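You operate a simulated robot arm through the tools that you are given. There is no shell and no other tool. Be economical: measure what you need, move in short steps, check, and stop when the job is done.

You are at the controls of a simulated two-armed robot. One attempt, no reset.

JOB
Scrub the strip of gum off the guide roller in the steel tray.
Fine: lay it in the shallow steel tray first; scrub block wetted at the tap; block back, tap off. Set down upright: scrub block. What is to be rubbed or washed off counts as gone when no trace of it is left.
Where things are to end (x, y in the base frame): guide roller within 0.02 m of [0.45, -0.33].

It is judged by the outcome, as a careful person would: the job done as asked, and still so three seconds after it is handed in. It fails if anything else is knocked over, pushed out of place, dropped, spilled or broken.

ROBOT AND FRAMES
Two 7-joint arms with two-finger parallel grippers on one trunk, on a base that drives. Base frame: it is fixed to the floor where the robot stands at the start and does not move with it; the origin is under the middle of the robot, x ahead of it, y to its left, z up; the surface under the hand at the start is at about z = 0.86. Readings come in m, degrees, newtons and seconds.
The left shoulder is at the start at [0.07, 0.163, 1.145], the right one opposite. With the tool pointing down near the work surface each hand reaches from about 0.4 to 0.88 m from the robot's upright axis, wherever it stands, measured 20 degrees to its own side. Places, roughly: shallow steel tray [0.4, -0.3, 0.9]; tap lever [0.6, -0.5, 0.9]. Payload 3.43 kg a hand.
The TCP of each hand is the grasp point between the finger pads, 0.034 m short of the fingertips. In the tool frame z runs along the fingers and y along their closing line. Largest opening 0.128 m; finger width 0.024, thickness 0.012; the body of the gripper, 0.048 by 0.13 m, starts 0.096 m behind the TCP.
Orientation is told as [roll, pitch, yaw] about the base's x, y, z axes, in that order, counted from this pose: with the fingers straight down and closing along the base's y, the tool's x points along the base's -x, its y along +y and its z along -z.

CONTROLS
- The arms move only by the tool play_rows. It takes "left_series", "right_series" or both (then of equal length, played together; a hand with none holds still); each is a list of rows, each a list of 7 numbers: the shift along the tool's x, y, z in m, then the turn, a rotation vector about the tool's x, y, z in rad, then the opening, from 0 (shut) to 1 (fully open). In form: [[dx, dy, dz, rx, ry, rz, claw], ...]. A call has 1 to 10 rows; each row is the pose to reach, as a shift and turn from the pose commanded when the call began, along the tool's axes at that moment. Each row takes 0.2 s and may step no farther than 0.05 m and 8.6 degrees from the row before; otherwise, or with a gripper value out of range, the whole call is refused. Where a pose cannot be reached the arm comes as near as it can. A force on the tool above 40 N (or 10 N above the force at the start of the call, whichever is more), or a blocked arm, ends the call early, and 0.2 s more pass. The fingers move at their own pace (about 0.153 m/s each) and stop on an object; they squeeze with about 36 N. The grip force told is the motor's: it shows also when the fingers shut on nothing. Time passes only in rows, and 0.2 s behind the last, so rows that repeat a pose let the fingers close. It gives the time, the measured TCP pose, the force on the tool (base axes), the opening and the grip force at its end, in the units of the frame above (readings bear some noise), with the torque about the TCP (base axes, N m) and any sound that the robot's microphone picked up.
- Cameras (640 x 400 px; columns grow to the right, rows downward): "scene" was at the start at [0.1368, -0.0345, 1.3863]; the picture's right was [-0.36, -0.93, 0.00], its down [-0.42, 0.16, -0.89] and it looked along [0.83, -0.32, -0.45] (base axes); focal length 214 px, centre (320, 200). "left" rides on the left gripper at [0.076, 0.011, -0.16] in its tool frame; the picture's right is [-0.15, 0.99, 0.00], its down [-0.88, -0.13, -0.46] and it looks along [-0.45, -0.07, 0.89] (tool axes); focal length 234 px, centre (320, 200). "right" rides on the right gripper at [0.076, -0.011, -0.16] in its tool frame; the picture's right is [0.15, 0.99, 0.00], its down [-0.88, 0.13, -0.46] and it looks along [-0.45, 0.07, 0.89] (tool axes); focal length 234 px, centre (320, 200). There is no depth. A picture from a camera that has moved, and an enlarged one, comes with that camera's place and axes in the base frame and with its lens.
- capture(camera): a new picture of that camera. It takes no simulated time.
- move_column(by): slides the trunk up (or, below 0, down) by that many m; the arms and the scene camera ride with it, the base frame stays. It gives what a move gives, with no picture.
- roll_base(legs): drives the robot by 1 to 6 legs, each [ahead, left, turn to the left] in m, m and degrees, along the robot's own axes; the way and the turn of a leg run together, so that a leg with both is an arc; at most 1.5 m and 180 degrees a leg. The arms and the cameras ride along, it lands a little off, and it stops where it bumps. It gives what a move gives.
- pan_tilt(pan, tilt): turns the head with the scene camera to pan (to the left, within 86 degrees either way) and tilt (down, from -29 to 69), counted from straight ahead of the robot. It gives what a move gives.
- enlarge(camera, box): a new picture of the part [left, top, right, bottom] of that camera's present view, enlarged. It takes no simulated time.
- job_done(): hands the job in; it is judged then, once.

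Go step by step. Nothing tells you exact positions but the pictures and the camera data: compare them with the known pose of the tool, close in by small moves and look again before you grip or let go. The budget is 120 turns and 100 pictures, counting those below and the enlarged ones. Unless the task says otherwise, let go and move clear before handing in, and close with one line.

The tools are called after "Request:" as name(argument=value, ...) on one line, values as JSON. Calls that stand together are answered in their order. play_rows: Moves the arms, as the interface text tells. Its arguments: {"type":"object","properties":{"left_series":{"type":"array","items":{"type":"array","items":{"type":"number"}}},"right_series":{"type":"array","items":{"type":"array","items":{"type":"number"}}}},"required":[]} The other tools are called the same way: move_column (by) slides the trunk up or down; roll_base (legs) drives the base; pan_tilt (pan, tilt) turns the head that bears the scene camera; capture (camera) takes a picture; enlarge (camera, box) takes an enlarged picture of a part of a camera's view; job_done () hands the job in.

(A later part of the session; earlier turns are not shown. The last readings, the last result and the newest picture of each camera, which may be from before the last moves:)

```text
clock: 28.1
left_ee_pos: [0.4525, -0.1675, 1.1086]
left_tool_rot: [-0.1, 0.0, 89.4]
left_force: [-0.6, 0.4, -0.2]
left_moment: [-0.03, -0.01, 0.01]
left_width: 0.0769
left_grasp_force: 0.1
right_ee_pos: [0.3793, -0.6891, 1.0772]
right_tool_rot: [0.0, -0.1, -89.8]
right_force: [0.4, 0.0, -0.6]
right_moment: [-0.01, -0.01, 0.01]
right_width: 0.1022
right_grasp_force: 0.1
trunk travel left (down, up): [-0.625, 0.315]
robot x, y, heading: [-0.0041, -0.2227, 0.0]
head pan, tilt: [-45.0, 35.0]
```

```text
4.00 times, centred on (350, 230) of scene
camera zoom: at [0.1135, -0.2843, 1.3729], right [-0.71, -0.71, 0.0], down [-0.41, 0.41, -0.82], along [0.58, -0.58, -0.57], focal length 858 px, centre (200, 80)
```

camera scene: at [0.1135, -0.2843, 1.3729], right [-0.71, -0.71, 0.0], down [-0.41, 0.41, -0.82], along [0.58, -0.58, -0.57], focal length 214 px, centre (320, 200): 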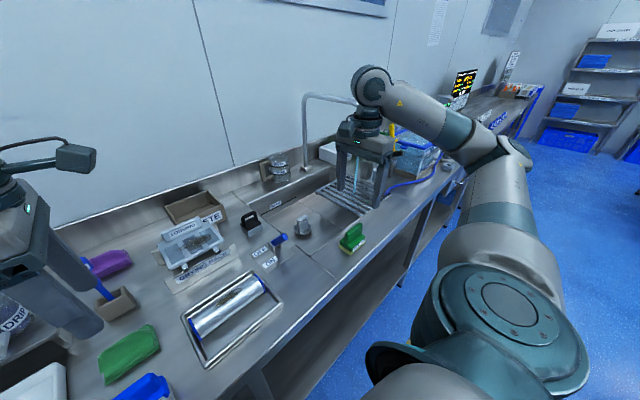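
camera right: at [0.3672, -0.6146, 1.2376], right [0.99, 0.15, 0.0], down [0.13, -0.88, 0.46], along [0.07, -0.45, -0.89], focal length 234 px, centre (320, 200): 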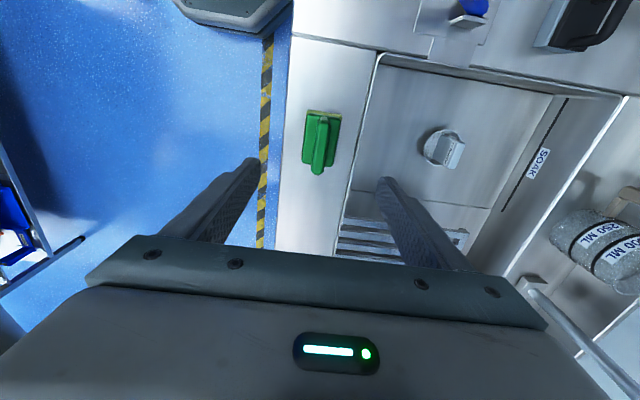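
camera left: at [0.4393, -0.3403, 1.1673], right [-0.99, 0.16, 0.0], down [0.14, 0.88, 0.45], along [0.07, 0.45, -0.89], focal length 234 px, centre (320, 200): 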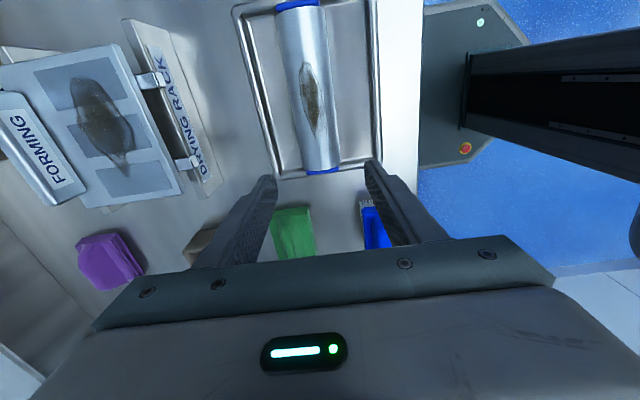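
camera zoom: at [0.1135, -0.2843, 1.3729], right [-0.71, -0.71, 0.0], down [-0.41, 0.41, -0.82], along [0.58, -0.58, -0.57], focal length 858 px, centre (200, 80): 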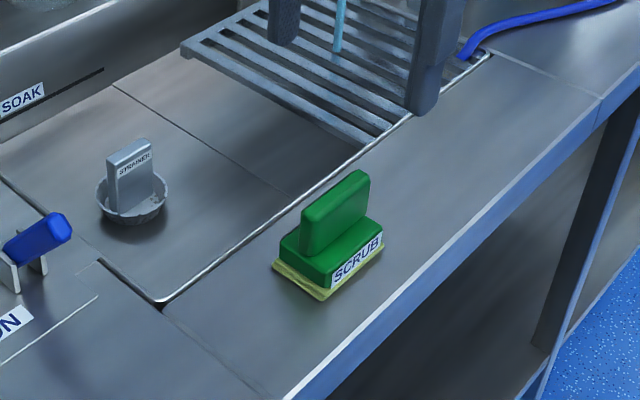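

The block stands about 0.08 m tall (handle 0.89–0.94). Descend to z≈0.931 and close on the handle.

Request:
play_rows(right_series=[[0, 0.001, 0.04, 0, 0, 0, 0.8], [0, 0.001, 0.08, 0, 0, 0, 0.8], [0, 0.001, 0.12, 0, 0, 0, 0.8], [0, 0.001, 0.146, 0, 0, 0, 0.8], [0, 0.001, 0.146, 0, 0, 0, 0.4], [0, 0.001, 0.146, 0, 0, 0, 0], [0, 0.001, 0.146, 0, 0, 0, 0], [0, 0.001, 0.146, 0, 0, 0, 0]])

Request:
enlarge(camera="scene", box=[280, 180, 420, 280])

Request:
capture(camera="right")

```text
clock: 29.9
left_ee_pos: [0.454, -0.1699, 1.1079]
left_tool_rot: [0.0, 0.0, 89.4]
left_force: [-0.8, 1.2, 0.1]
left_moment: [0.0, -0.01, 0.01]
left_width: 0.0767
left_grasp_force: 0.1
right_ee_pos: [0.3804, -0.6885, 0.9301]
right_tool_rot: [0.0, 0.0, -89.9]
right_force: [0.5, 0.9, -0.5]
right_moment: [0.0, -0.03, 0.03]
right_width: 0.0173
right_grasp_force: 35.9
trunk travel left (down, up): [-0.625, 0.315]
robot x, y, heading: [-0.002, -0.215, 0.1]
head pan, tilt: [-45.0, 35.0]
```

```text
4.00 times, centred on (350, 230) of scene
camera zoom: at [0.1136, -0.2844, 1.3729], right [-0.71, -0.71, 0.0], down [-0.41, 0.41, -0.82], along [0.58, -0.58, -0.57], focal length 858 px, centre (200, 80)
```

zoom: 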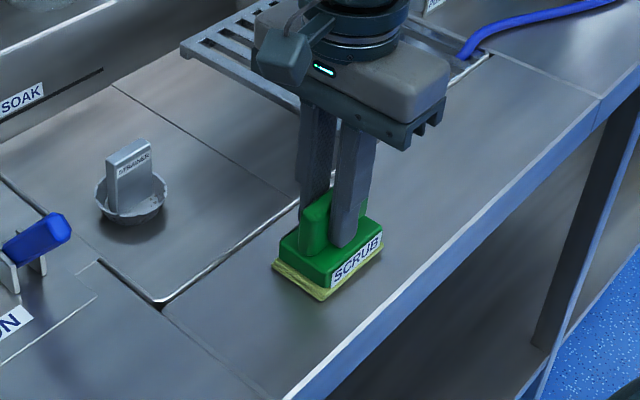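

```text
63 pictures are left
camera right: at [0.3692, -0.6123, 1.0907], right [0.99, 0.15, 0.0], down [0.13, -0.88, 0.46], along [0.07, -0.45, -0.89], focal length 234 px, centre (320, 200)
```

right: 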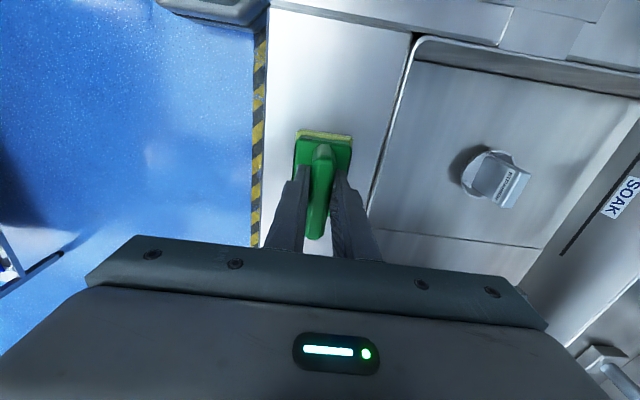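

Gripped (17 mm handle). Lift and slide the base right 0.25 m to bring the tap stream into reach.

Request:
play_rows(right_series=[[0, 0, -0.03, 0, 0, 0, 0], [0, 0, -0.07, 0, 0, 0, 0], [0, 0, -0.11, 0, 0, 0, 0], [0, 0, -0.15, 0, 0, 0, 0], [0, 0, -0.17, 0, 0, 0, 0]])

Request:
roll_base(legs=[[0, -0.25, 0]])

Request:
capture(camera="scene")

Request:
capture(camera="right")

```text
clock: 31.4
left_ee_pos: [0.4524, -0.1669, 1.1092]
left_tool_rot: [-0.1, 0.0, 89.3]
left_force: [-0.2, 0.3, -0.2]
left_moment: [-0.01, -0.04, 0.01]
left_width: 0.0768
left_grasp_force: 0.1
right_ee_pos: [0.3639, -0.6871, 1.0361]
right_tool_rot: [-12.5, 0.0, -90.0]
right_force: [0.0, 0.4, -2.2]
right_moment: [0.0, -0.05, 0.03]
right_width: 0.0178
right_grasp_force: 36.1
trunk travel left (down, up): [-0.625, 0.315]
robot x, y, heading: [0.0004, -0.2207, -0.1]
head pan, tilt: [-45.0, 35.0]
stopped in row 5 (right hand): the arm was blocked; the commanded pose is now the measured one
```

```text
clock: 33.1
left_ee_pos: [0.4532, -0.4127, 1.1079]
left_tool_rot: [0.0, 0.1, 89.4]
left_force: [-0.6, -0.1, 0.1]
left_moment: [0.02, 0.02, 0.04]
left_width: 0.0767
left_grasp_force: 0.0
right_ee_pos: [0.3656, -0.9343, 1.0357]
right_tool_rot: [-12.6, 0.0, -89.9]
right_force: [0.3, 0.5, -1.9]
right_moment: [0.03, 0.0, -0.01]
right_width: 0.0172
right_grasp_force: 35.7
trunk travel left (down, up): [-0.625, 0.315]
robot x, y, heading: [0.0011, -0.4655, -0.0]
head pan, tilt: [-45.0, 35.0]
```

```text
62 pictures are left
camera scene: at [0.1138, -0.5299, 1.3729], right [-0.71, -0.71, 0.0], down [-0.41, 0.41, -0.82], along [0.58, -0.58, -0.57], focal length 214 px, centre (320, 200)
```

scene: 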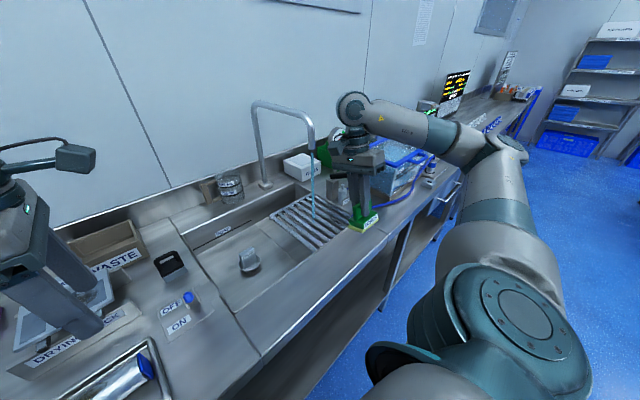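

```text
61 pictures are left
camera right: at [0.3894, -0.8571, 1.1943], right [0.97, 0.15, -0.22], down [0.23, -0.88, 0.42], along [-0.13, -0.45, -0.88], focal length 234 px, centre (320, 200)
```

right: 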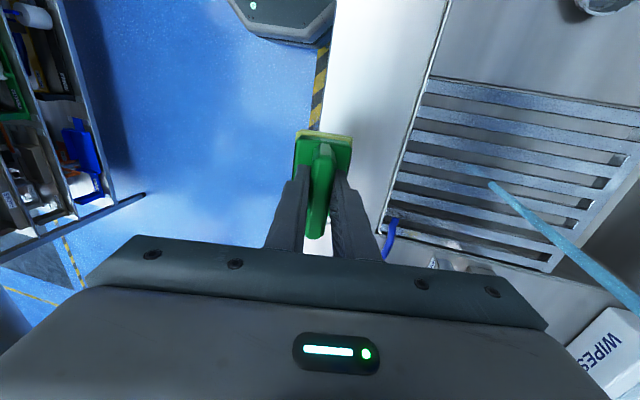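

The stream stands at about (0.564, -0.945). I level the hand and move forward, keeping short of the stream.

Request:
play_rows(right_series=[[0, 0.0235, -0.005, -0.073, 0, 0, 0], [0, 0.047, -0.01, -0.146, 0, 0, 0], [0, 0.07, -0.015, -0.218, 0, 0, 0], [0, 0.0935, -0.02, -0.218, 0, 0, 0]])

Request:
play_rows(right_series=[[0, 0, 0, 0, 0, -0.149, 0], [0, 0, 0, 0, 0, -0.298, 0], [0, 0, 0, 0, 0, -0.447, 0], [0, 0, 0, 0, 0, -0.596, 0], [0, 0, 0, 0, 0, -0.745, 0], [0, 0, 0, 0, 0, -0.894, 0], [0, 0, 0, 0, 0, -1.043, 0], [0, 0, 0, 0, 0, -1.192, 0], [0, 0, 0, 0, 0, -1.341, 0], [0, 0, 0, 0, 0, -1.49, 0]])

Request:
capture(camera="scene")

Request:
capture(camera="right")

```text
clock: 34.1
left_ee_pos: [0.4552, -0.4136, 1.1069]
left_tool_rot: [0.1, 0.0, 89.4]
left_force: [-0.2, 0.3, 0.6]
left_moment: [-0.02, 0.03, 0.04]
left_width: 0.0769
left_grasp_force: 0.1
right_ee_pos: [0.4616, -0.9333, 1.0347]
right_tool_rot: [-0.1, 0.0, -89.9]
right_force: [-0.3, -0.1, -1.8]
right_moment: [0.01, 0.04, -0.01]
right_width: 0.0176
right_grasp_force: 35.4
trunk travel left (down, up): [-0.625, 0.315]
robot x, y, heading: [0.0001, -0.4663, 0.3]
head pan, tilt: [-45.0, 35.0]
```

```text
clock: 36.4
left_ee_pos: [0.4532, -0.4147, 1.1087]
left_tool_rot: [0.0, 0.0, 89.3]
left_force: [0.0, 0.1, -0.3]
left_moment: [-0.01, 0.03, -0.01]
left_width: 0.0767
left_grasp_force: 0.1
right_ee_pos: [0.4603, -0.9338, 1.0347]
right_tool_rot: [0.1, 0.1, -4.4]
right_force: [0.3, 0.3, -1.5]
right_moment: [0.01, 0.01, -0.01]
right_width: 0.0174
right_grasp_force: 36.1
trunk travel left (down, up): [-0.625, 0.315]
robot x, y, heading: [0.0023, -0.4638, -0.0]
head pan, tilt: [-45.0, 35.0]
```

```text
60 pictures are left
camera scene: at [0.1138, -0.53, 1.3729], right [-0.71, -0.71, 0.0], down [-0.41, 0.41, -0.82], along [0.58, -0.58, -0.57], focal length 214 px, centre (320, 200)
```

scene: 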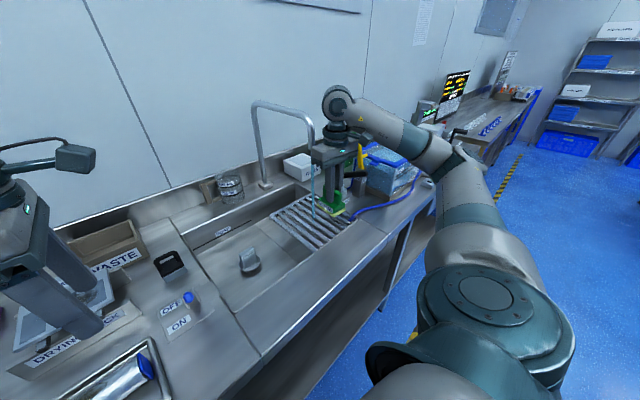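

```text
59 pictures are left
camera right: at [0.3846, -0.9383, 1.1952], right [-0.07, 1.0, 0.0], down [0.89, 0.06, 0.45], along [0.45, 0.03, -0.89], focal length 234 px, centre (320, 200)
```

right: 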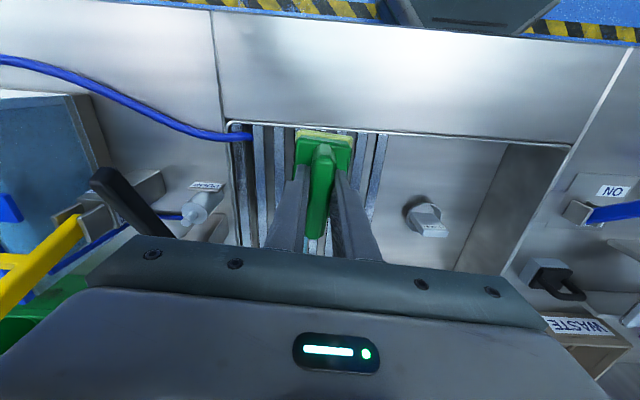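

Tilt the hand back 25° (block forward) and advance under the stream.

Request:
play_rows(right_series=[[0, -0.003, 0.005, 0, -0.145, 0, 0], [-0.01, -0.006, 0.01, 0, -0.29, 0, 0], [-0.02, -0.009, 0.015, 0, -0.436, 0, 0], [-0.035, -0.011, 0.015, 0, -0.436, 0, 0], [-0.048, -0.011, 0.015, 0, -0.436, 0, 0]])

Request:
enlarge(camera="scene", box=[240, 90, 400, 250])

```text
clock: 37.5
left_ee_pos: [0.4534, -0.414, 1.1081]
left_tool_rot: [0.0, -0.1, 89.4]
left_force: [0.1, -0.6, -0.9]
left_moment: [0.0, 0.0, 0.0]
left_width: 0.0769
left_grasp_force: 0.1
right_ee_pos: [0.5085, -0.9483, 1.0193]
right_tool_rot: [0.1, -24.9, -4.6]
right_force: [-0.6, 0.1, -2.4]
right_moment: [-0.02, 0.01, 0.01]
right_width: 0.0174
right_grasp_force: 36.6
trunk travel left (down, up): [-0.625, 0.315]
robot x, y, heading: [-0.0014, -0.4688, -0.2]
head pan, tilt: [-45.0, 35.0]
```

```text
2.50 times, centred on (320, 170) of scene
camera zoom: at [0.1142, -0.5301, 1.3728], right [-0.71, -0.71, 0.0], down [-0.41, 0.41, -0.82], along [0.58, -0.58, -0.57], focal length 536 px, centre (320, 275)
```

zoom: 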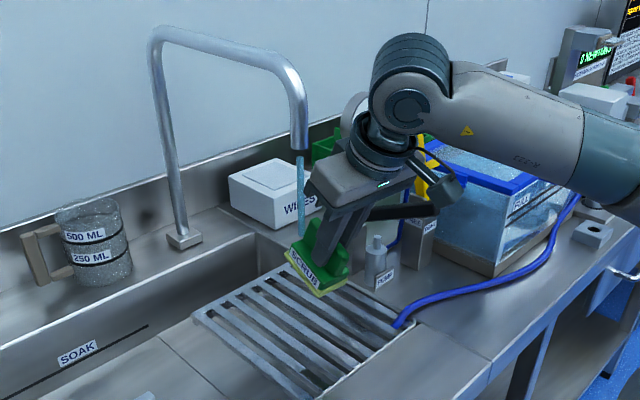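

The stream now lands on the block. I hold and sway it slowly so that it soaks.

Request:
play_rows(right_series=[[0.005, 0, 0, 0, 0, 0, 0], [0.01, 0, 0, 0, 0, 0, 0], [0.014, 0, 0, 0, 0, 0, 0], [0.014, 0, 0, 0, 0, 0, 0], [0.01, 0.01, 0, 0, 0, 0, 0], [0.005, 0.01, 0, 0, 0, 0, 0], [-0.005, 0, 0, 0, 0, 0, 0], [-0.01, -0.01, 0, 0, 0, 0, 0], [-0.01, 0, 0, 0, 0, 0, 0], [-0.005, 0, 0, 0, 0, 0, 0]])

Request:
enlarge(camera="scene", box=[280, 130, 360, 210])

Request:
enlarge(camera="right", box=[240, 80, 400, 260])

```text
clock: 39.8
left_ee_pos: [0.4539, -0.4148, 1.1082]
left_tool_rot: [0.0, 0.0, 89.4]
left_force: [-0.5, 0.3, 0.1]
left_moment: [0.0, -0.02, 0.01]
left_width: 0.0769
left_grasp_force: 0.0
right_ee_pos: [0.5105, -0.949, 1.0232]
right_tool_rot: [0.1, -24.9, -4.6]
right_force: [-0.1, 1.1, -1.5]
right_moment: [0.04, 0.07, -0.04]
right_width: 0.0173
right_grasp_force: 35.7
trunk travel left (down, up): [-0.625, 0.315]
robot x, y, heading: [-0.0015, -0.4672, -0.0]
head pan, tilt: [-45.0, 35.0]
```

```text
5.00 times, centred on (320, 170) of scene
camera zoom: at [0.1133, -0.5302, 1.3729], right [-0.71, -0.71, 0.0], down [-0.41, 0.41, -0.82], along [0.58, -0.58, -0.57], focal length 1072 px, centre (320, 350)
```

zoom: 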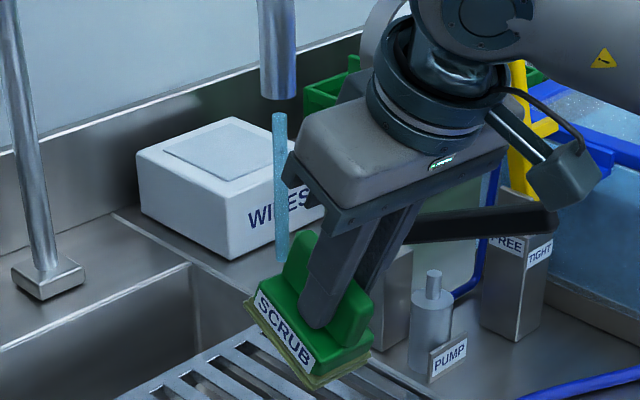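

```text
2.22 times, centred on (320, 170) of right
camera zoom: at [0.3753, -0.9481, 1.1356], right [-0.05, 1.0, -0.06], down [0.61, 0.08, 0.78], along [0.79, 0.01, -0.62], focal length 520 px, centre (320, 267)
```

zoom: 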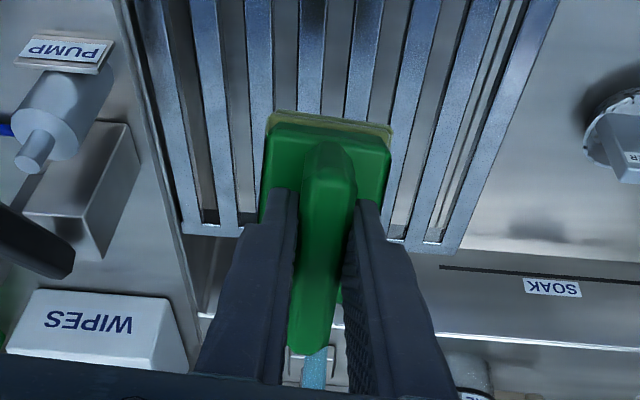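

The pad looks darker, i.e. wet. I back out, level, and compare its colour.

Request:
play_rows(right_series=[[0.02, 0, 0, 0, 0, 0, 0], [0.04, 0, 0, 0, 0.145, 0, 0], [0.05, 0, 0, 0, 0.29, 0, 0], [0.055, 0, 0, 0, 0.436, 0, 0]])

Request:
play_rows(right_series=[[0, 0, 0, 0, 0, 0.149, 0], [0, 0, 0, 0, 0, 0.298, 0], [0, 0, 0, 0, 0, 0.447, 0], [0, 0, 0, 0, 0, 0.596, 0], [0, 0, 0, 0, 0, 0.745, 0], [0, 0, 0, 0, 0, 0.894, 0], [0, 0, 0, 0, 0, 1.043, 0], [0, 0, 0, 0, 0, 1.192, 0], [0, 0, 0, 0, 0, 1.341, 0], [0, 0, 0, 0, 0, 1.49, 0]])

Request:
capture(camera="right")

Request:
capture(camera="scene")

```text
clock: 40.8
left_ee_pos: [0.455, -0.4149, 1.1072]
left_tool_rot: [0.2, 0.0, 89.3]
left_force: [0.2, -0.4, 0.1]
left_moment: [0.0, 0.05, 0.01]
left_width: 0.0769
left_grasp_force: 0.1
right_ee_pos: [0.4632, -0.9437, 0.9981]
right_tool_rot: [0.0, 0.1, -4.5]
right_force: [-0.2, -0.8, -2.1]
right_moment: [0.01, 0.03, -0.01]
right_width: 0.0174
right_grasp_force: 35.5
trunk travel left (down, up): [-0.625, 0.315]
robot x, y, heading: [0.0009, -0.4642, -0.0]
head pan, tilt: [-45.0, 35.0]
```

```text
clock: 43.0
left_ee_pos: [0.4544, -0.4144, 1.1083]
left_tool_rot: [-0.1, -0.1, 89.3]
left_force: [0.5, 0.3, 0.0]
left_moment: [-0.01, 0.02, 0.0]
left_width: 0.0769
left_grasp_force: 0.1
right_ee_pos: [0.4629, -0.9442, 0.9986]
right_tool_rot: [-0.2, 0.0, -90.0]
right_force: [-0.1, 0.0, -2.1]
right_moment: [0.04, -0.03, 0.0]
right_width: 0.0173
right_grasp_force: 36.4
trunk travel left (down, up): [-0.625, 0.315]
robot x, y, heading: [-0.0024, -0.466, -0.1]
head pan, tilt: [-45.0, 35.0]
```

```text
55 pictures are left
camera right: at [0.4519, -0.8681, 1.159], right [0.99, 0.15, 0.0], down [0.13, -0.88, 0.45], along [0.06, -0.45, -0.89], focal length 234 px, centre (320, 200)
```

right: 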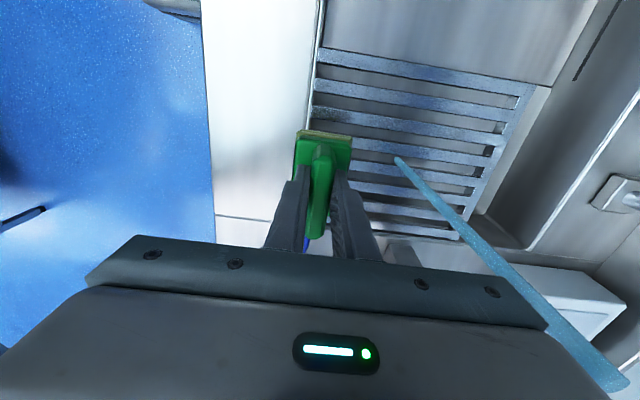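

```text
54 pictures are left
camera scene: at [0.1138, -0.53, 1.3729], right [-0.71, -0.71, 0.0], down [-0.41, 0.41, -0.82], along [0.58, -0.58, -0.57], focal length 214 px, centre (320, 200)
```

scene: 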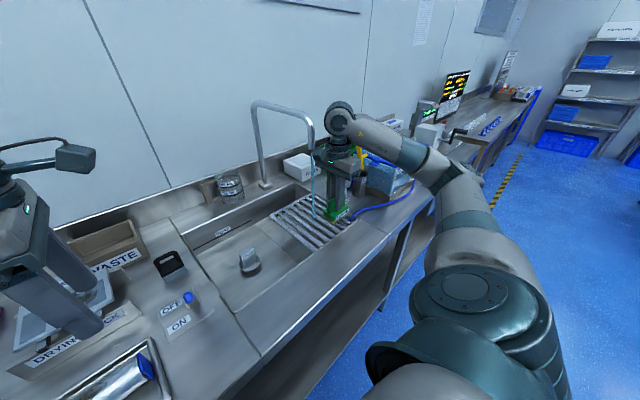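

The pad is clearly wet now. I'll shut the tap with the free left hand; first a close look at the lever.

Request:
pan_tilt(pan=-5, tilt=45)

Request:
capture(camera="scene")

Request:
capture(camera="left")

```text
clock: 44.0
left_ee_pos: [0.4534, -0.4143, 1.1076]
left_tool_rot: [0.1, 0.0, 89.3]
left_force: [0.7, 0.5, 0.0]
left_moment: [-0.01, -0.04, 0.01]
left_width: 0.077
left_grasp_force: 0.0
right_ee_pos: [0.4617, -0.9442, 0.9985]
right_tool_rot: [-0.1, -0.1, -89.8]
right_force: [-0.2, 0.1, -2.5]
right_moment: [0.01, 0.01, -0.04]
right_width: 0.0174
right_grasp_force: 35.8
trunk travel left (down, up): [-0.625, 0.315]
robot x, y, heading: [-0.0026, -0.4648, -0.1]
head pan, tilt: [-5.0, 45.0]
```

```text
53 pictures are left
camera scene: at [0.1326, -0.4749, 1.3581], right [-0.09, -1.0, 0.0], down [-0.7, 0.06, -0.71], along [0.7, -0.06, -0.71], focal length 214 px, centre (320, 200)
```

scene: 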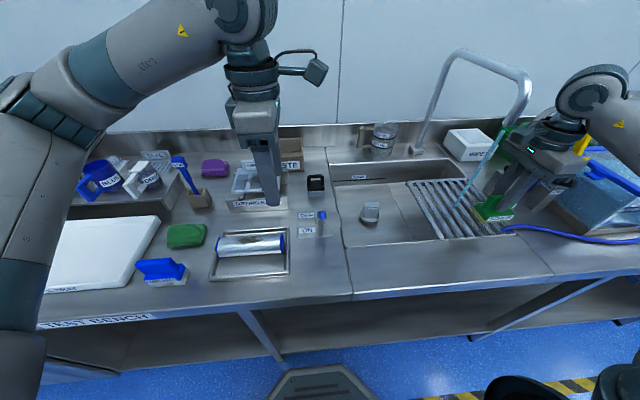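

```text
52 pictures are left
camera left: at [0.4418, -0.4882, 1.2666], right [-0.99, 0.16, 0.0], down [0.14, 0.88, 0.46], along [0.07, 0.45, -0.89], focal length 234 px, centre (320, 200)
```

left: 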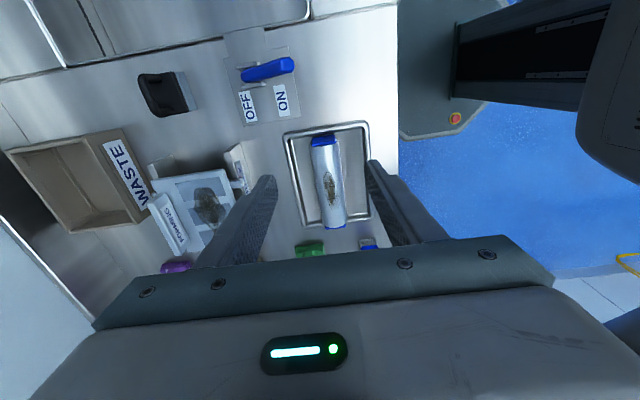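

Lever tip is now at (0.470, -0.508, 0.970); OFF tip was about (0.57). With closed left fingers I go down behind it and push to +x.

Request:
play_rows(left_series=[[0.032, 0.006, 0, 0, 0, 0, 0.3], [0.064, 0.012, 0, 0, 0, 0, 0], [0.094, 0.018, 0, 0, 0, 0, 0], [0.094, 0.018, 0.05, 0, 0, 0, 0], [0.094, 0.018, 0.1, 0, 0, 0, 0], [0.094, 0.018, 0.149, 0, 0, 0, 0]])

Request:
enlarge(camera="scene", box=[260, 150, 400, 290])

```text
clock: 45.4
left_ee_pos: [0.4329, -0.5078, 0.9577]
left_tool_rot: [0.0, 0.0, 89.4]
left_force: [-0.4, -0.4, 0.3]
left_moment: [-0.01, 0.02, 0.0]
left_width: 0.0
left_grasp_force: 32.3
right_ee_pos: [0.4635, -0.9452, 0.9979]
right_tool_rot: [-0.2, 0.0, -90.0]
right_force: [0.8, -0.5, -2.1]
right_moment: [0.03, -0.02, -0.01]
right_width: 0.0172
right_grasp_force: 35.8
trunk travel left (down, up): [-0.625, 0.315]
robot x, y, heading: [0.001, -0.4658, 0.2]
head pan, tilt: [-5.0, 45.0]
```

```text
2.86 times, centred on (330, 220) of scene
camera zoom: at [0.1334, -0.475, 1.358], right [-0.09, -1.0, 0.0], down [-0.71, 0.06, -0.71], along [0.7, -0.06, -0.71], focal length 613 px, centre (291, 143)
```

zoom: 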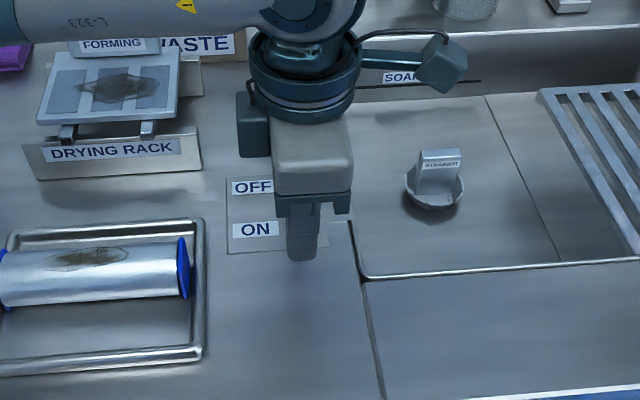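

Request:
play_rows(left_series=[[0, -0.02, 0, 0, 0, 0, 0], [0, -0.04, 0, 0, 0, 0, 0], [0, -0.06, 0, 0, 0, 0, 0], [0, -0.08, 0, 0, 0, 0, 0], [0, -0.095, 0, 0, 0, 0, 0], [0, -0.102, 0, 0, 0, 0, 0]])

Request:
capture(camera="scene")

Request:
capture(camera="left")

```text
clock: 46.0
left_ee_pos: [0.4587, -0.5079, 0.9593]
left_tool_rot: [0.4, 0.0, 89.0]
left_force: [-11.2, 5.2, 11.1]
left_moment: [0.05, -0.07, 0.11]
left_width: 0.0003
left_grasp_force: 33.3
right_ee_pos: [0.4626, -0.9431, 0.9985]
right_tool_rot: [-0.1, 0.0, -89.9]
right_force: [-0.1, -0.5, -1.2]
right_moment: [0.02, 0.03, 0.0]
right_width: 0.0174
right_grasp_force: 36.3
trunk travel left (down, up): [-0.625, 0.315]
robot x, y, heading: [-0.0034, -0.4678, 0.2]
head pan, tilt: [-5.0, 45.0]
stopped in row 2 (left hand): the force on the tool passed its limit at 49 N (the readings are from after the stop); the commanded pose is now the measured one
```

```text
50 pictures are left
camera scene: at [0.1316, -0.4743, 1.3581], right [-0.09, -1.0, 0.0], down [-0.7, 0.06, -0.71], along [0.7, -0.06, -0.71], focal length 214 px, centre (320, 200)
```

scene: 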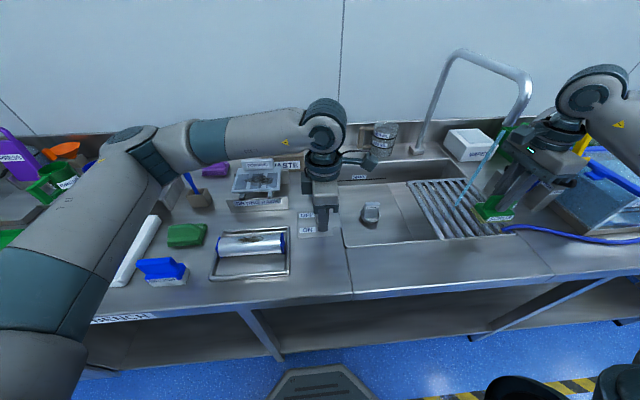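

```text
49 pictures are left
camera left: at [0.4474, -0.5823, 1.1182], right [-0.99, 0.17, 0.01], down [0.15, 0.88, 0.45], along [0.07, 0.45, -0.89], focal length 234 px, centre (320, 200)
```

left: 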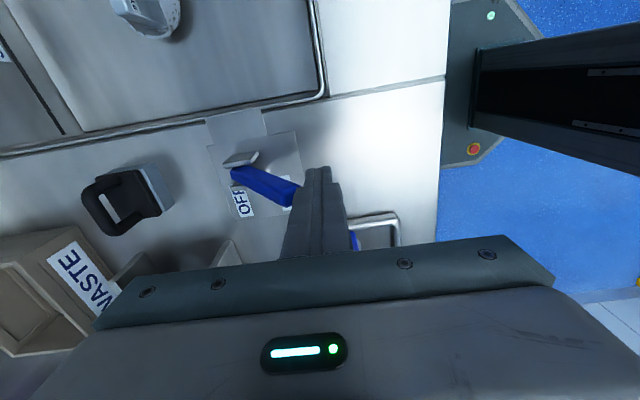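

Request:
enlarge(camera="scene", box=[290, 180, 360, 250])

Request:
enlarge(camera="left", box=[200, 120, 380, 260])

```text
5.71 times, centred on (325, 215) of scene
camera zoom: at [0.1316, -0.4743, 1.3581], right [-0.09, -1.0, 0.0], down [-0.7, 0.06, -0.71], along [0.7, -0.06, -0.71], focal length 1226 px, centre (291, 114)
```

zoom: 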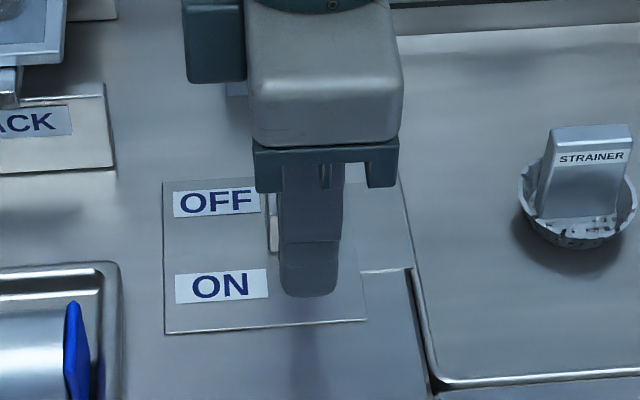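

```text
2.86 times, centred on (290, 190) of left
camera zoom: at [0.4474, -0.5823, 1.1182], right [-0.99, 0.17, 0.01], down [0.15, 0.88, 0.45], along [0.07, 0.45, -0.89], focal length 669 px, centre (406, 229)
```

zoom: 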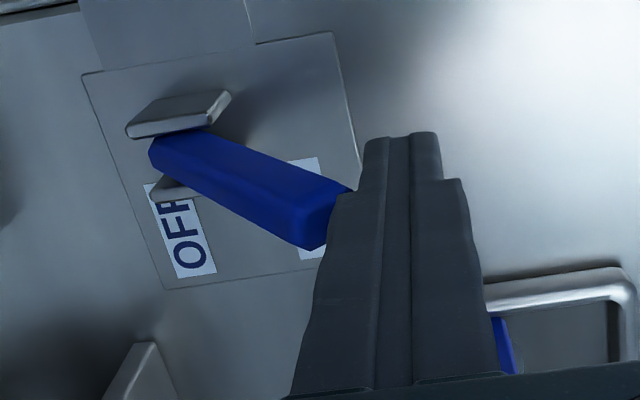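

The finger bears on the lever's end; the spike came from speed. I push again in small steps.

Request:
play_rows(left_series=[[0, -0.004, 0, 0, 0, 0, 0], [0, -0.008, 0, 0, 0, 0, 0], [0, -0.012, 0, 0, 0, 0, 0], [0, -0.016, 0, 0, 0, 0, 0], [0, -0.02, 0, 0, 0, 0, 0], [0, -0.025, 0, 0, 0, 0, 0], [0, -0.03, 0, 0, 0, 0, 0], [0, -0.035, 0, 0, 0, 0, 0]])

```text
clock: 47.3
left_ee_pos: [0.4773, -0.5086, 0.9642]
left_tool_rot: [0.2, 0.3, 88.6]
left_force: [-15.3, 5.2, 26.9]
left_moment: [0.13, -0.48, 0.15]
left_width: 0.0
left_grasp_force: 33.1
right_ee_pos: [0.4599, -0.9428, 1.0003]
right_tool_rot: [-0.1, 0.0, -89.9]
right_force: [0.4, -0.5, -2.4]
right_moment: [0.05, 0.03, 0.01]
right_width: 0.0174
right_grasp_force: 35.9
trunk travel left (down, up): [-0.625, 0.315]
robot x, y, heading: [-0.0002, -0.4674, 0.2]
head pan, tilt: [-5.0, 45.0]
stopped in row 6 (left hand): the force on the tool passed its limit at 41 N (the readings are from after the stop); the commanded pose is now the measured one
```

The lever tip rises along the finger and jams by friction; I follow its arc by raising the hand as I push.

Request:
play_rows(left_series=[[0, 0.004, 0, 0, 0, 0, 0], [0, 0, -0.003, 0, 0, 0, 0], [0, -0.005, -0.006, 0, 0, 0, 0], [0, -0.01, -0.009, 0, 0, 0, 0], [0, -0.015, -0.0115, 0, 0, 0, 0], [0, -0.02, -0.0135, 0, 0, 0, 0], [0, -0.025, -0.015, 0, 0, 0, 0], [0, -0.03, -0.016, 0, 0, 0, 0], [0, -0.035, -0.017, 0, 0, 0, 0], [0, -0.04, -0.017, 0, 0, 0, 0]])

Request:
enlarge(camera="left", box=[200, 120, 380, 260])

```text
clock: 49.5
left_ee_pos: [0.5205, -0.5108, 0.9777]
left_tool_rot: [0.4, 0.1, 88.8]
left_force: [-1.3, 0.8, 1.4]
left_moment: [0.04, 0.03, 0.03]
left_width: 0.0004
left_grasp_force: 32.4
right_ee_pos: [0.4618, -0.9441, 0.9996]
right_tool_rot: [-0.2, 0.0, -89.9]
right_force: [-0.5, -0.2, -1.0]
right_moment: [0.0, 0.01, 0.03]
right_width: 0.0176
right_grasp_force: 35.9
trunk travel left (down, up): [-0.625, 0.315]
robot x, y, heading: [-0.0024, -0.4675, 0.2]
head pan, tilt: [-5.0, 45.0]
```

```text
2.86 times, centred on (290, 190) of left
camera zoom: at [0.5087, -0.5834, 1.1366], right [-0.99, 0.17, 0.01], down [0.15, 0.88, 0.45], along [0.07, 0.45, -0.89], focal length 669 px, centre (406, 229)
```

zoom: 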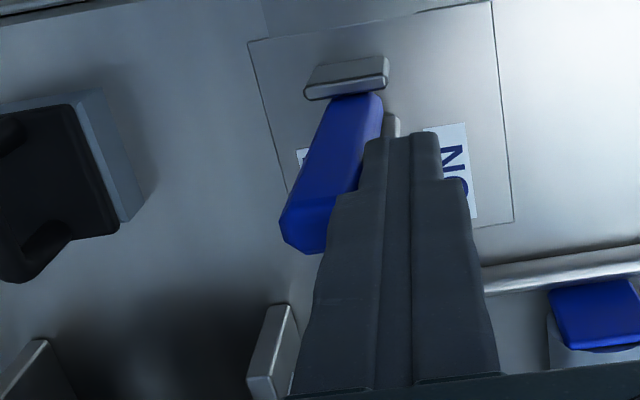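

Lever is past vertical. A bit further, then check the water.

Request:
play_rows(left_series=[[0, -0.005, 0.002, 0, 0, 0, 0], [0, -0.01, 0.004, 0, 0, 0, 0], [0, -0.015, 0.006, 0, 0, 0, 0], [0, -0.02, 0.008, 0, 0, 0, 0]])

Request:
capture(camera="scene")

Request:
enlarge(camera="left", box=[200, 120, 380, 260])

```text
clock: 50.5
left_ee_pos: [0.5328, -0.5106, 0.9707]
left_tool_rot: [0.2, 0.2, 88.5]
left_force: [-30.3, 4.8, 15.7]
left_moment: [0.3, 0.89, 0.27]
left_width: 0.0
left_grasp_force: 32.8
right_ee_pos: [0.4575, -0.9428, 1.0021]
right_tool_rot: [0.1, 0.1, -89.9]
right_force: [-0.4, -0.2, -0.9]
right_moment: [-0.02, 0.0, -0.02]
right_width: 0.0175
right_grasp_force: 36.6
trunk travel left (down, up): [-0.625, 0.315]
robot x, y, heading: [-0.0014, -0.4641, 0.5]
head pan, tilt: [-5.0, 45.0]
```

```text
45 pictures are left
camera scene: at [0.126, -0.4738, 1.3589], right [-0.09, -1.0, 0.0], down [-0.7, 0.06, -0.71], along [0.71, -0.06, -0.7], focal length 214 px, centre (320, 200)
```

scene: 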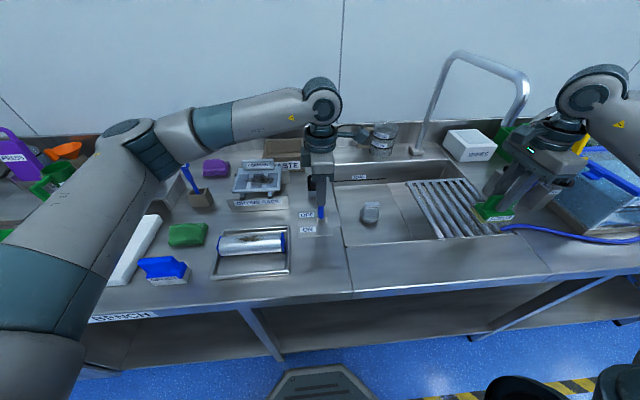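

```text
2.86 times, centred on (290, 190) of left
camera zoom: at [0.5217, -0.5837, 1.1304], right [-0.99, 0.17, 0.01], down [0.15, 0.88, 0.45], along [0.07, 0.45, -0.89], focal length 669 px, centre (406, 229)
```

zoom: 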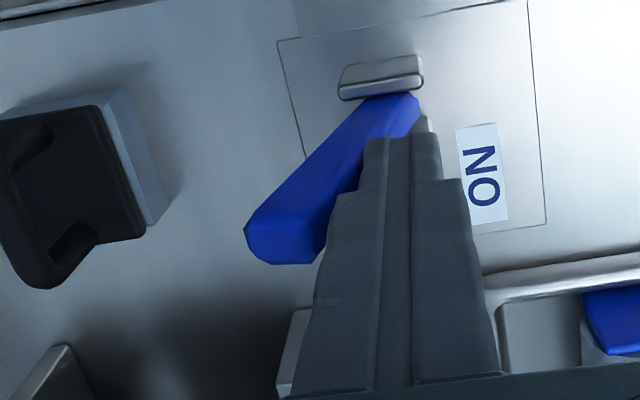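

Water is off and the lever is at its stop. I retract the left hand upward and move the base left to centre on the tray.

Request:
play_rows(left_series=[[0, 0.015, 0, 0, 0, 0, 0], [0, 0.025, -0.03, 0, 0, 0, 0], [0, 0.025, -0.07, 0, 0, 0, 0], [0, 0.025, -0.11, 0, 0, 0, 0], [-0.04, 0.04, -0.13, 0, 0, 0, 0.3], [-0.08, 0.05, -0.13, 0, 0, 0, 0.5], [-0.12, 0.06, -0.13, 0, 0, 0, 0.5]])

Request:
roll_base(legs=[[0, 0.12, 0]])

Request:
capture(camera="scene")

```text
clock: 52.1
left_ee_pos: [0.4859, -0.3884, 1.1002]
left_tool_rot: [0.3, 0.2, 88.8]
left_force: [-0.1, -0.3, 0.6]
left_moment: [-0.01, 0.01, -0.01]
left_width: 0.0639
left_grasp_force: 0.1
right_ee_pos: [0.4631, -0.9434, 0.9992]
right_tool_rot: [-0.1, 0.0, -89.9]
right_force: [0.3, -0.1, -0.8]
right_moment: [-0.01, 0.01, 0.02]
right_width: 0.0175
right_grasp_force: 35.6
trunk travel left (down, up): [-0.625, 0.315]
robot x, y, heading: [-0.0027, -0.4661, 0.1]
head pan, tilt: [-5.0, 45.0]
```

```text
clock: 53.3
left_ee_pos: [0.4856, -0.2738, 1.0992]
left_tool_rot: [0.3, 0.1, 88.9]
left_force: [-0.1, 0.0, 1.0]
left_moment: [0.0, -0.01, 0.0]
left_width: 0.0641
left_grasp_force: 0.0
right_ee_pos: [0.4625, -0.8277, 0.9982]
right_tool_rot: [-0.2, 0.0, -90.0]
right_force: [-0.1, 0.2, -2.5]
right_moment: [0.02, -0.02, 0.01]
right_width: 0.0172
right_grasp_force: 36.1
trunk travel left (down, up): [-0.625, 0.315]
robot x, y, heading: [0.0006, -0.3537, -0.1]
head pan, tilt: [-5.0, 45.0]
```

```text
43 pictures are left
camera scene: at [0.1324, -0.3583, 1.358], right [-0.09, -1.0, 0.0], down [-0.7, 0.06, -0.71], along [0.7, -0.06, -0.71], focal length 214 px, centre (320, 200)
```

scene: 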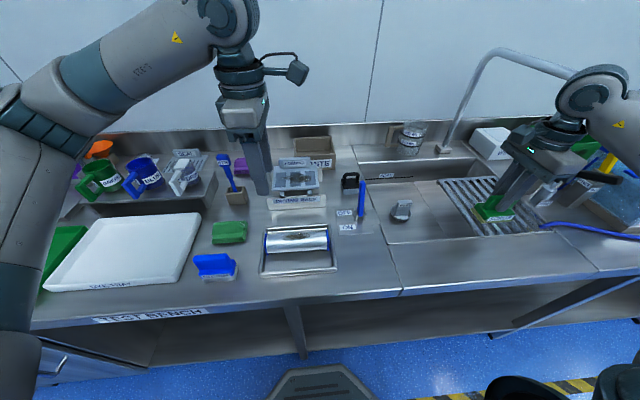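

Now hold the roller at its left end with the left hand.

Request:
play_rows(left_series=[[-0.0053, 0.0175, 0.03, 0, 0, 0, 0.55], [-0.0053, 0.035, 0.06, 0, 0, 0, 0.55], [-0.0053, 0.035, 0.1, 0, 0, 0, 0.55], [-0.0053, 0.035, 0.14, 0, 0, 0, 0.55]])

Request:
enlarge(camera="scene", box=[220, 190, 380, 290])

Request:
capture(camera="left")

```text
clock: 54.3
left_ee_pos: [0.4515, -0.2682, 0.9585]
left_tool_rot: [0.3, 0.2, 88.8]
left_force: [-0.7, 0.3, 0.2]
left_moment: [0.0, 0.04, 0.0]
left_width: 0.0704
left_grasp_force: 0.1
right_ee_pos: [0.4628, -0.8266, 0.9991]
right_tool_rot: [-0.1, 0.0, -90.0]
right_force: [-0.1, 0.0, -2.2]
right_moment: [0.01, -0.02, 0.0]
right_width: 0.0174
right_grasp_force: 36.2
trunk travel left (down, up): [-0.625, 0.315]
robot x, y, heading: [0.0008, -0.3508, 0.3]
head pan, tilt: [-5.0, 45.0]
```

```text
4.00 times, centred on (300, 240) of scene
camera zoom: at [0.1327, -0.3577, 1.3581], right [-0.09, -1.0, 0.0], down [-0.7, 0.06, -0.71], along [0.7, -0.06, -0.71], focal length 858 px, centre (400, 40)
```

zoom: 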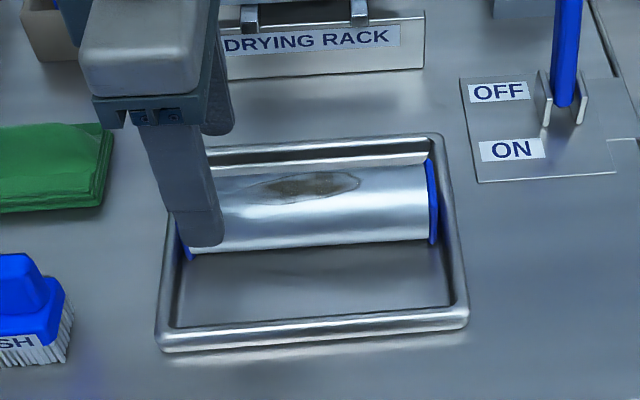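

```text
41 pictures are left
camera left: at [0.4392, -0.3415, 1.1173], right [-0.99, 0.17, 0.01], down [0.15, 0.88, 0.45], along [0.07, 0.45, -0.89], focal length 234 px, centre (320, 200)
```

left: 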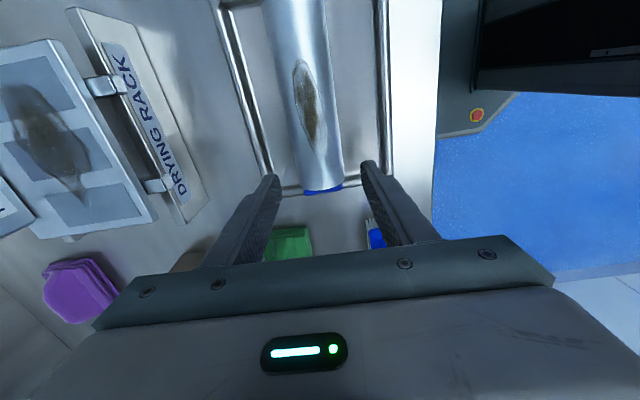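

Geometry check: with both hands upright on the roller, the wrists would collide, and the hex ends plus the tray walls keep the roller in place. So I withdraw the left hand and bring the wet block over, scrubbing along the axis.

Request:
play_rows(left_series=[[0, 0, -0.04, 0, 0, 0, 0.55], [0, 0, -0.08, 0, 0, 0, 0.55], [-0.04, 0, -0.1, 0, 0, 0, 0.55], [-0.08, 0, -0.12, 0, 0, 0, 0.55], [-0.12, 0, -0.13, 0, 0, 0, 0.55], [-0.16, 0, -0.14, 0, 0, 0, 0.55], [-0.2, 0, -0.14, 0, 0, 0, 0.55], [-0.22, 0, -0.14, 0, 0, 0, 0.55]], right_series=[[0, 0, -0.03, 0, 0, 0, 0], [0, 0, -0.06, 0, 0, 0, 0], [0, 0, -0.08, 0, 0, 0, 0], [0.045, 0, -0.08, 0, 0, 0, 0], [0.09, 0, -0.08, 0, 0, 0, 0], [0.135, 0, -0.08, 0, 0, 0, 0], [0.18, 0, -0.08, 0, 0, 0, 0], [0.225, 0, -0.08, 0, 0, 0, 0]])

Request:
play_rows(right_series=[[0.045, 0, 0, 0, 0, 0, 0], [0.09, 0, 0, 0, 0, 0, 0], [0.135, 0, 0, 0, 0, 0, 0], [0.18, 0, 0, 0, 0, 0, 0], [0.225, -0.005, 0.01, 0, 0, 0, 0], [0.25, -0.01, 0.03, 0, 0, 0, 0], [0.27, -0.01, 0.06, 0, 0, 0, 0]])

Request:
capture(camera="right")

Request:
enlarge(camera="scene", box=[210, 150, 390, 300])

```text
clock: 56.1
left_ee_pos: [0.4549, -0.0468, 1.0974]
left_tool_rot: [0.4, 0.2, 88.8]
left_force: [0.5, -0.2, -0.3]
left_moment: [-0.03, 0.01, 0.03]
left_width: 0.0704
left_grasp_force: 0.1
right_ee_pos: [0.4641, -0.6002, 1.0819]
right_tool_rot: [-0.2, -0.1, -90.0]
right_force: [-0.4, 0.0, -2.8]
right_moment: [-0.01, 0.02, -0.01]
right_width: 0.0176
right_grasp_force: 36.0
trunk travel left (down, up): [-0.625, 0.315]
robot x, y, heading: [-0.0017, -0.3499, -0.1]
head pan, tilt: [-5.0, 45.0]
```

```text
clock: 57.7
left_ee_pos: [0.4558, -0.049, 1.0982]
left_tool_rot: [0.4, 0.2, 88.9]
left_force: [-0.8, 0.4, -0.5]
left_moment: [-0.01, 0.01, -0.01]
left_width: 0.0703
left_grasp_force: 0.0
right_ee_pos: [0.4521, -0.3338, 1.0191]
right_tool_rot: [-0.1, -0.1, -89.8]
right_force: [-0.8, 0.4, -2.9]
right_moment: [0.0, 0.02, -0.05]
right_width: 0.0173
right_grasp_force: 35.9
trunk travel left (down, up): [-0.625, 0.315]
robot x, y, heading: [-0.0008, -0.3489, 0.1]
head pan, tilt: [-5.0, 45.0]
```

```text
40 pictures are left
camera right: at [0.4409, -0.2579, 1.179], right [0.99, 0.15, 0.0], down [0.13, -0.88, 0.46], along [0.07, -0.45, -0.89], focal length 234 px, centre (320, 200)
```

right: 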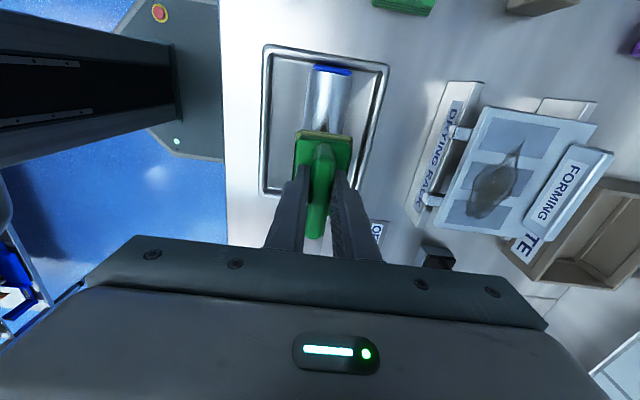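

```text
2.67 times, centred on (300, 225) of scene
camera zoom: at [0.1331, -0.357, 1.358], right [-0.09, -1.0, 0.0], down [-0.71, 0.06, -0.71], along [0.7, -0.06, -0.71], focal length 572 px, centre (373, 133)
```

zoom: 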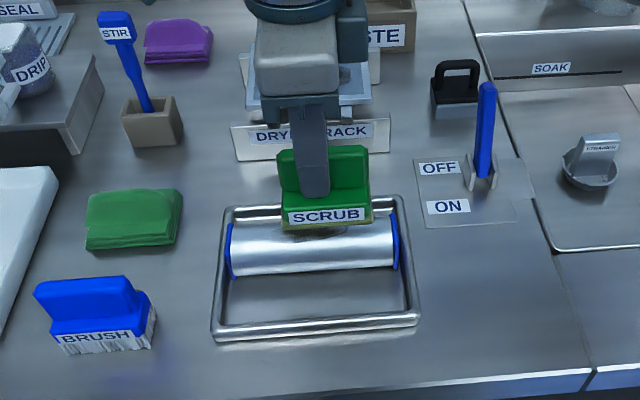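

Block centre is 12 mm to the -y side of the TCP. I centre it over the gum (TCP y ≈ -0.309) and lower to just above contact.

Request:
play_rows(right_series=[[0.012, -0.002, 0.01, 0, 0, 0, 0], [0.025, -0.003, 0.02, 0, 0, 0, 0], [0.025, -0.003, 0.028, 0, 0, 0, 0], [0.025, -0.003, 0.031, 0, 0, 0, 0], [0.025, -0.003, 0.033, 0, 0, 0, 0]])

Request:
enlarge(camera="scene", box=[240, 190, 360, 270])

```text
clock: 58.9
left_ee_pos: [0.4537, -0.0488, 1.099]
left_tool_rot: [0.3, 0.2, 88.9]
left_force: [-0.6, -0.4, 0.3]
left_moment: [0.0, -0.01, 0.01]
left_width: 0.0702
left_grasp_force: 0.1
right_ee_pos: [0.4489, -0.3078, 0.9862]
right_tool_rot: [-0.1, 0.0, -89.8]
right_force: [0.0, 0.8, -2.5]
right_moment: [0.0, 0.02, 0.0]
right_width: 0.0175
right_grasp_force: 36.0
trunk travel left (down, up): [-0.625, 0.315]
robot x, y, heading: [0.0011, -0.3518, 0.3]
head pan, tilt: [-5.0, 45.0]
```

```text
5.00 times, centred on (300, 230) of scene
camera zoom: at [0.1323, -0.3579, 1.3581], right [-0.09, -1.0, 0.0], down [-0.7, 0.06, -0.71], along [0.7, -0.06, -0.71], focal length 1072 px, centre (420, 50)
```

zoom: 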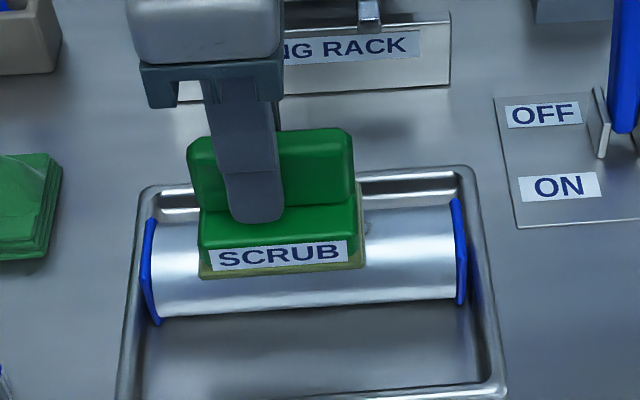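

Request:
play_rows(right_series=[[-0.004, 0, 0.001, 0, 0, 0, 0], [-0.006, 0, 0.002, 0, 0, 0, 0], [-0.006, 0, 0.003, 0, 0, 0, 0], [-0.006, 0, 0.004, 0, 0, 0, 0]])

```text
clock: 59.9
left_ee_pos: [0.4532, -0.0499, 1.0991]
left_tool_rot: [0.3, 0.1, 88.8]
left_force: [-0.3, -1.0, 0.3]
left_moment: [0.01, 0.0, 0.0]
left_width: 0.0705
left_grasp_force: 0.1
right_ee_pos: [0.4487, -0.3126, 0.9836]
right_tool_rot: [0.0, 0.0, -89.9]
right_force: [2.0, 0.5, 16.0]
right_moment: [-0.85, -0.14, 0.09]
right_width: 0.0173
right_grasp_force: 35.7
trunk travel left (down, up): [-0.625, 0.315]
robot x, y, heading: [-0.0026, -0.3481, 0.1]
head pan, tilt: [-5.0, 45.0]
```

Contact with ~18 N. Scrub with axial strokes.

Request:
play_rows(right_series=[[-0.008, 0, 0, 0, 0, 0, 0], [-0.014, 0, 0, 0, 0, 0, 0], [-0.006, 0, 0, 0, 0, 0, 0], [0.004, 0, 0, 0, 0, 0, 0], [0.012, 0, 0, 0, 0, 0, 0], [0.004, 0, 0, 0, 0, 0, 0], [-0.006, 0, 0, 0, 0, 0, 0], [-0.014, 0, 0, 0, 0, 0, 0], [-0.004, 0, 0, 0, 0, 0, 0], [0.006, 0, 0, 0, 0, 0, 0]])

Request:
enlarge(camera="scene", box=[240, 190, 360, 270])

```text
clock: 62.1
left_ee_pos: [0.4524, -0.0515, 1.1005]
left_tool_rot: [0.2, 0.2, 88.7]
left_force: [-0.2, -0.4, -0.6]
left_moment: [-0.01, 0.04, -0.02]
left_width: 0.0702
left_grasp_force: 0.0
right_ee_pos: [0.4475, -0.3097, 0.9829]
right_tool_rot: [0.1, 0.0, -90.0]
right_force: [1.6, -14.4, 32.3]
right_moment: [-0.05, -0.21, -0.07]
right_width: 0.0173
right_grasp_force: 36.3
trunk travel left (down, up): [-0.625, 0.315]
robot x, y, heading: [-0.0007, -0.3527, 0.1]
head pan, tilt: [-5.0, 45.0]
```

```text
5.00 times, centred on (300, 230) of scene
camera zoom: at [0.1294, -0.3602, 1.3585], right [-0.09, -1.0, 0.0], down [-0.7, 0.06, -0.71], along [0.71, -0.06, -0.71], focal length 1072 px, centre (420, 50)
```

zoom: 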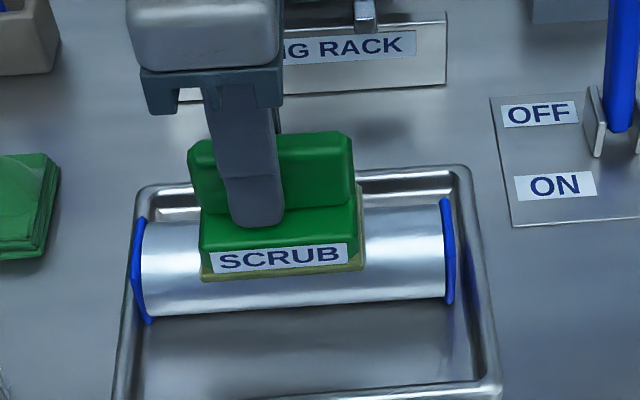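

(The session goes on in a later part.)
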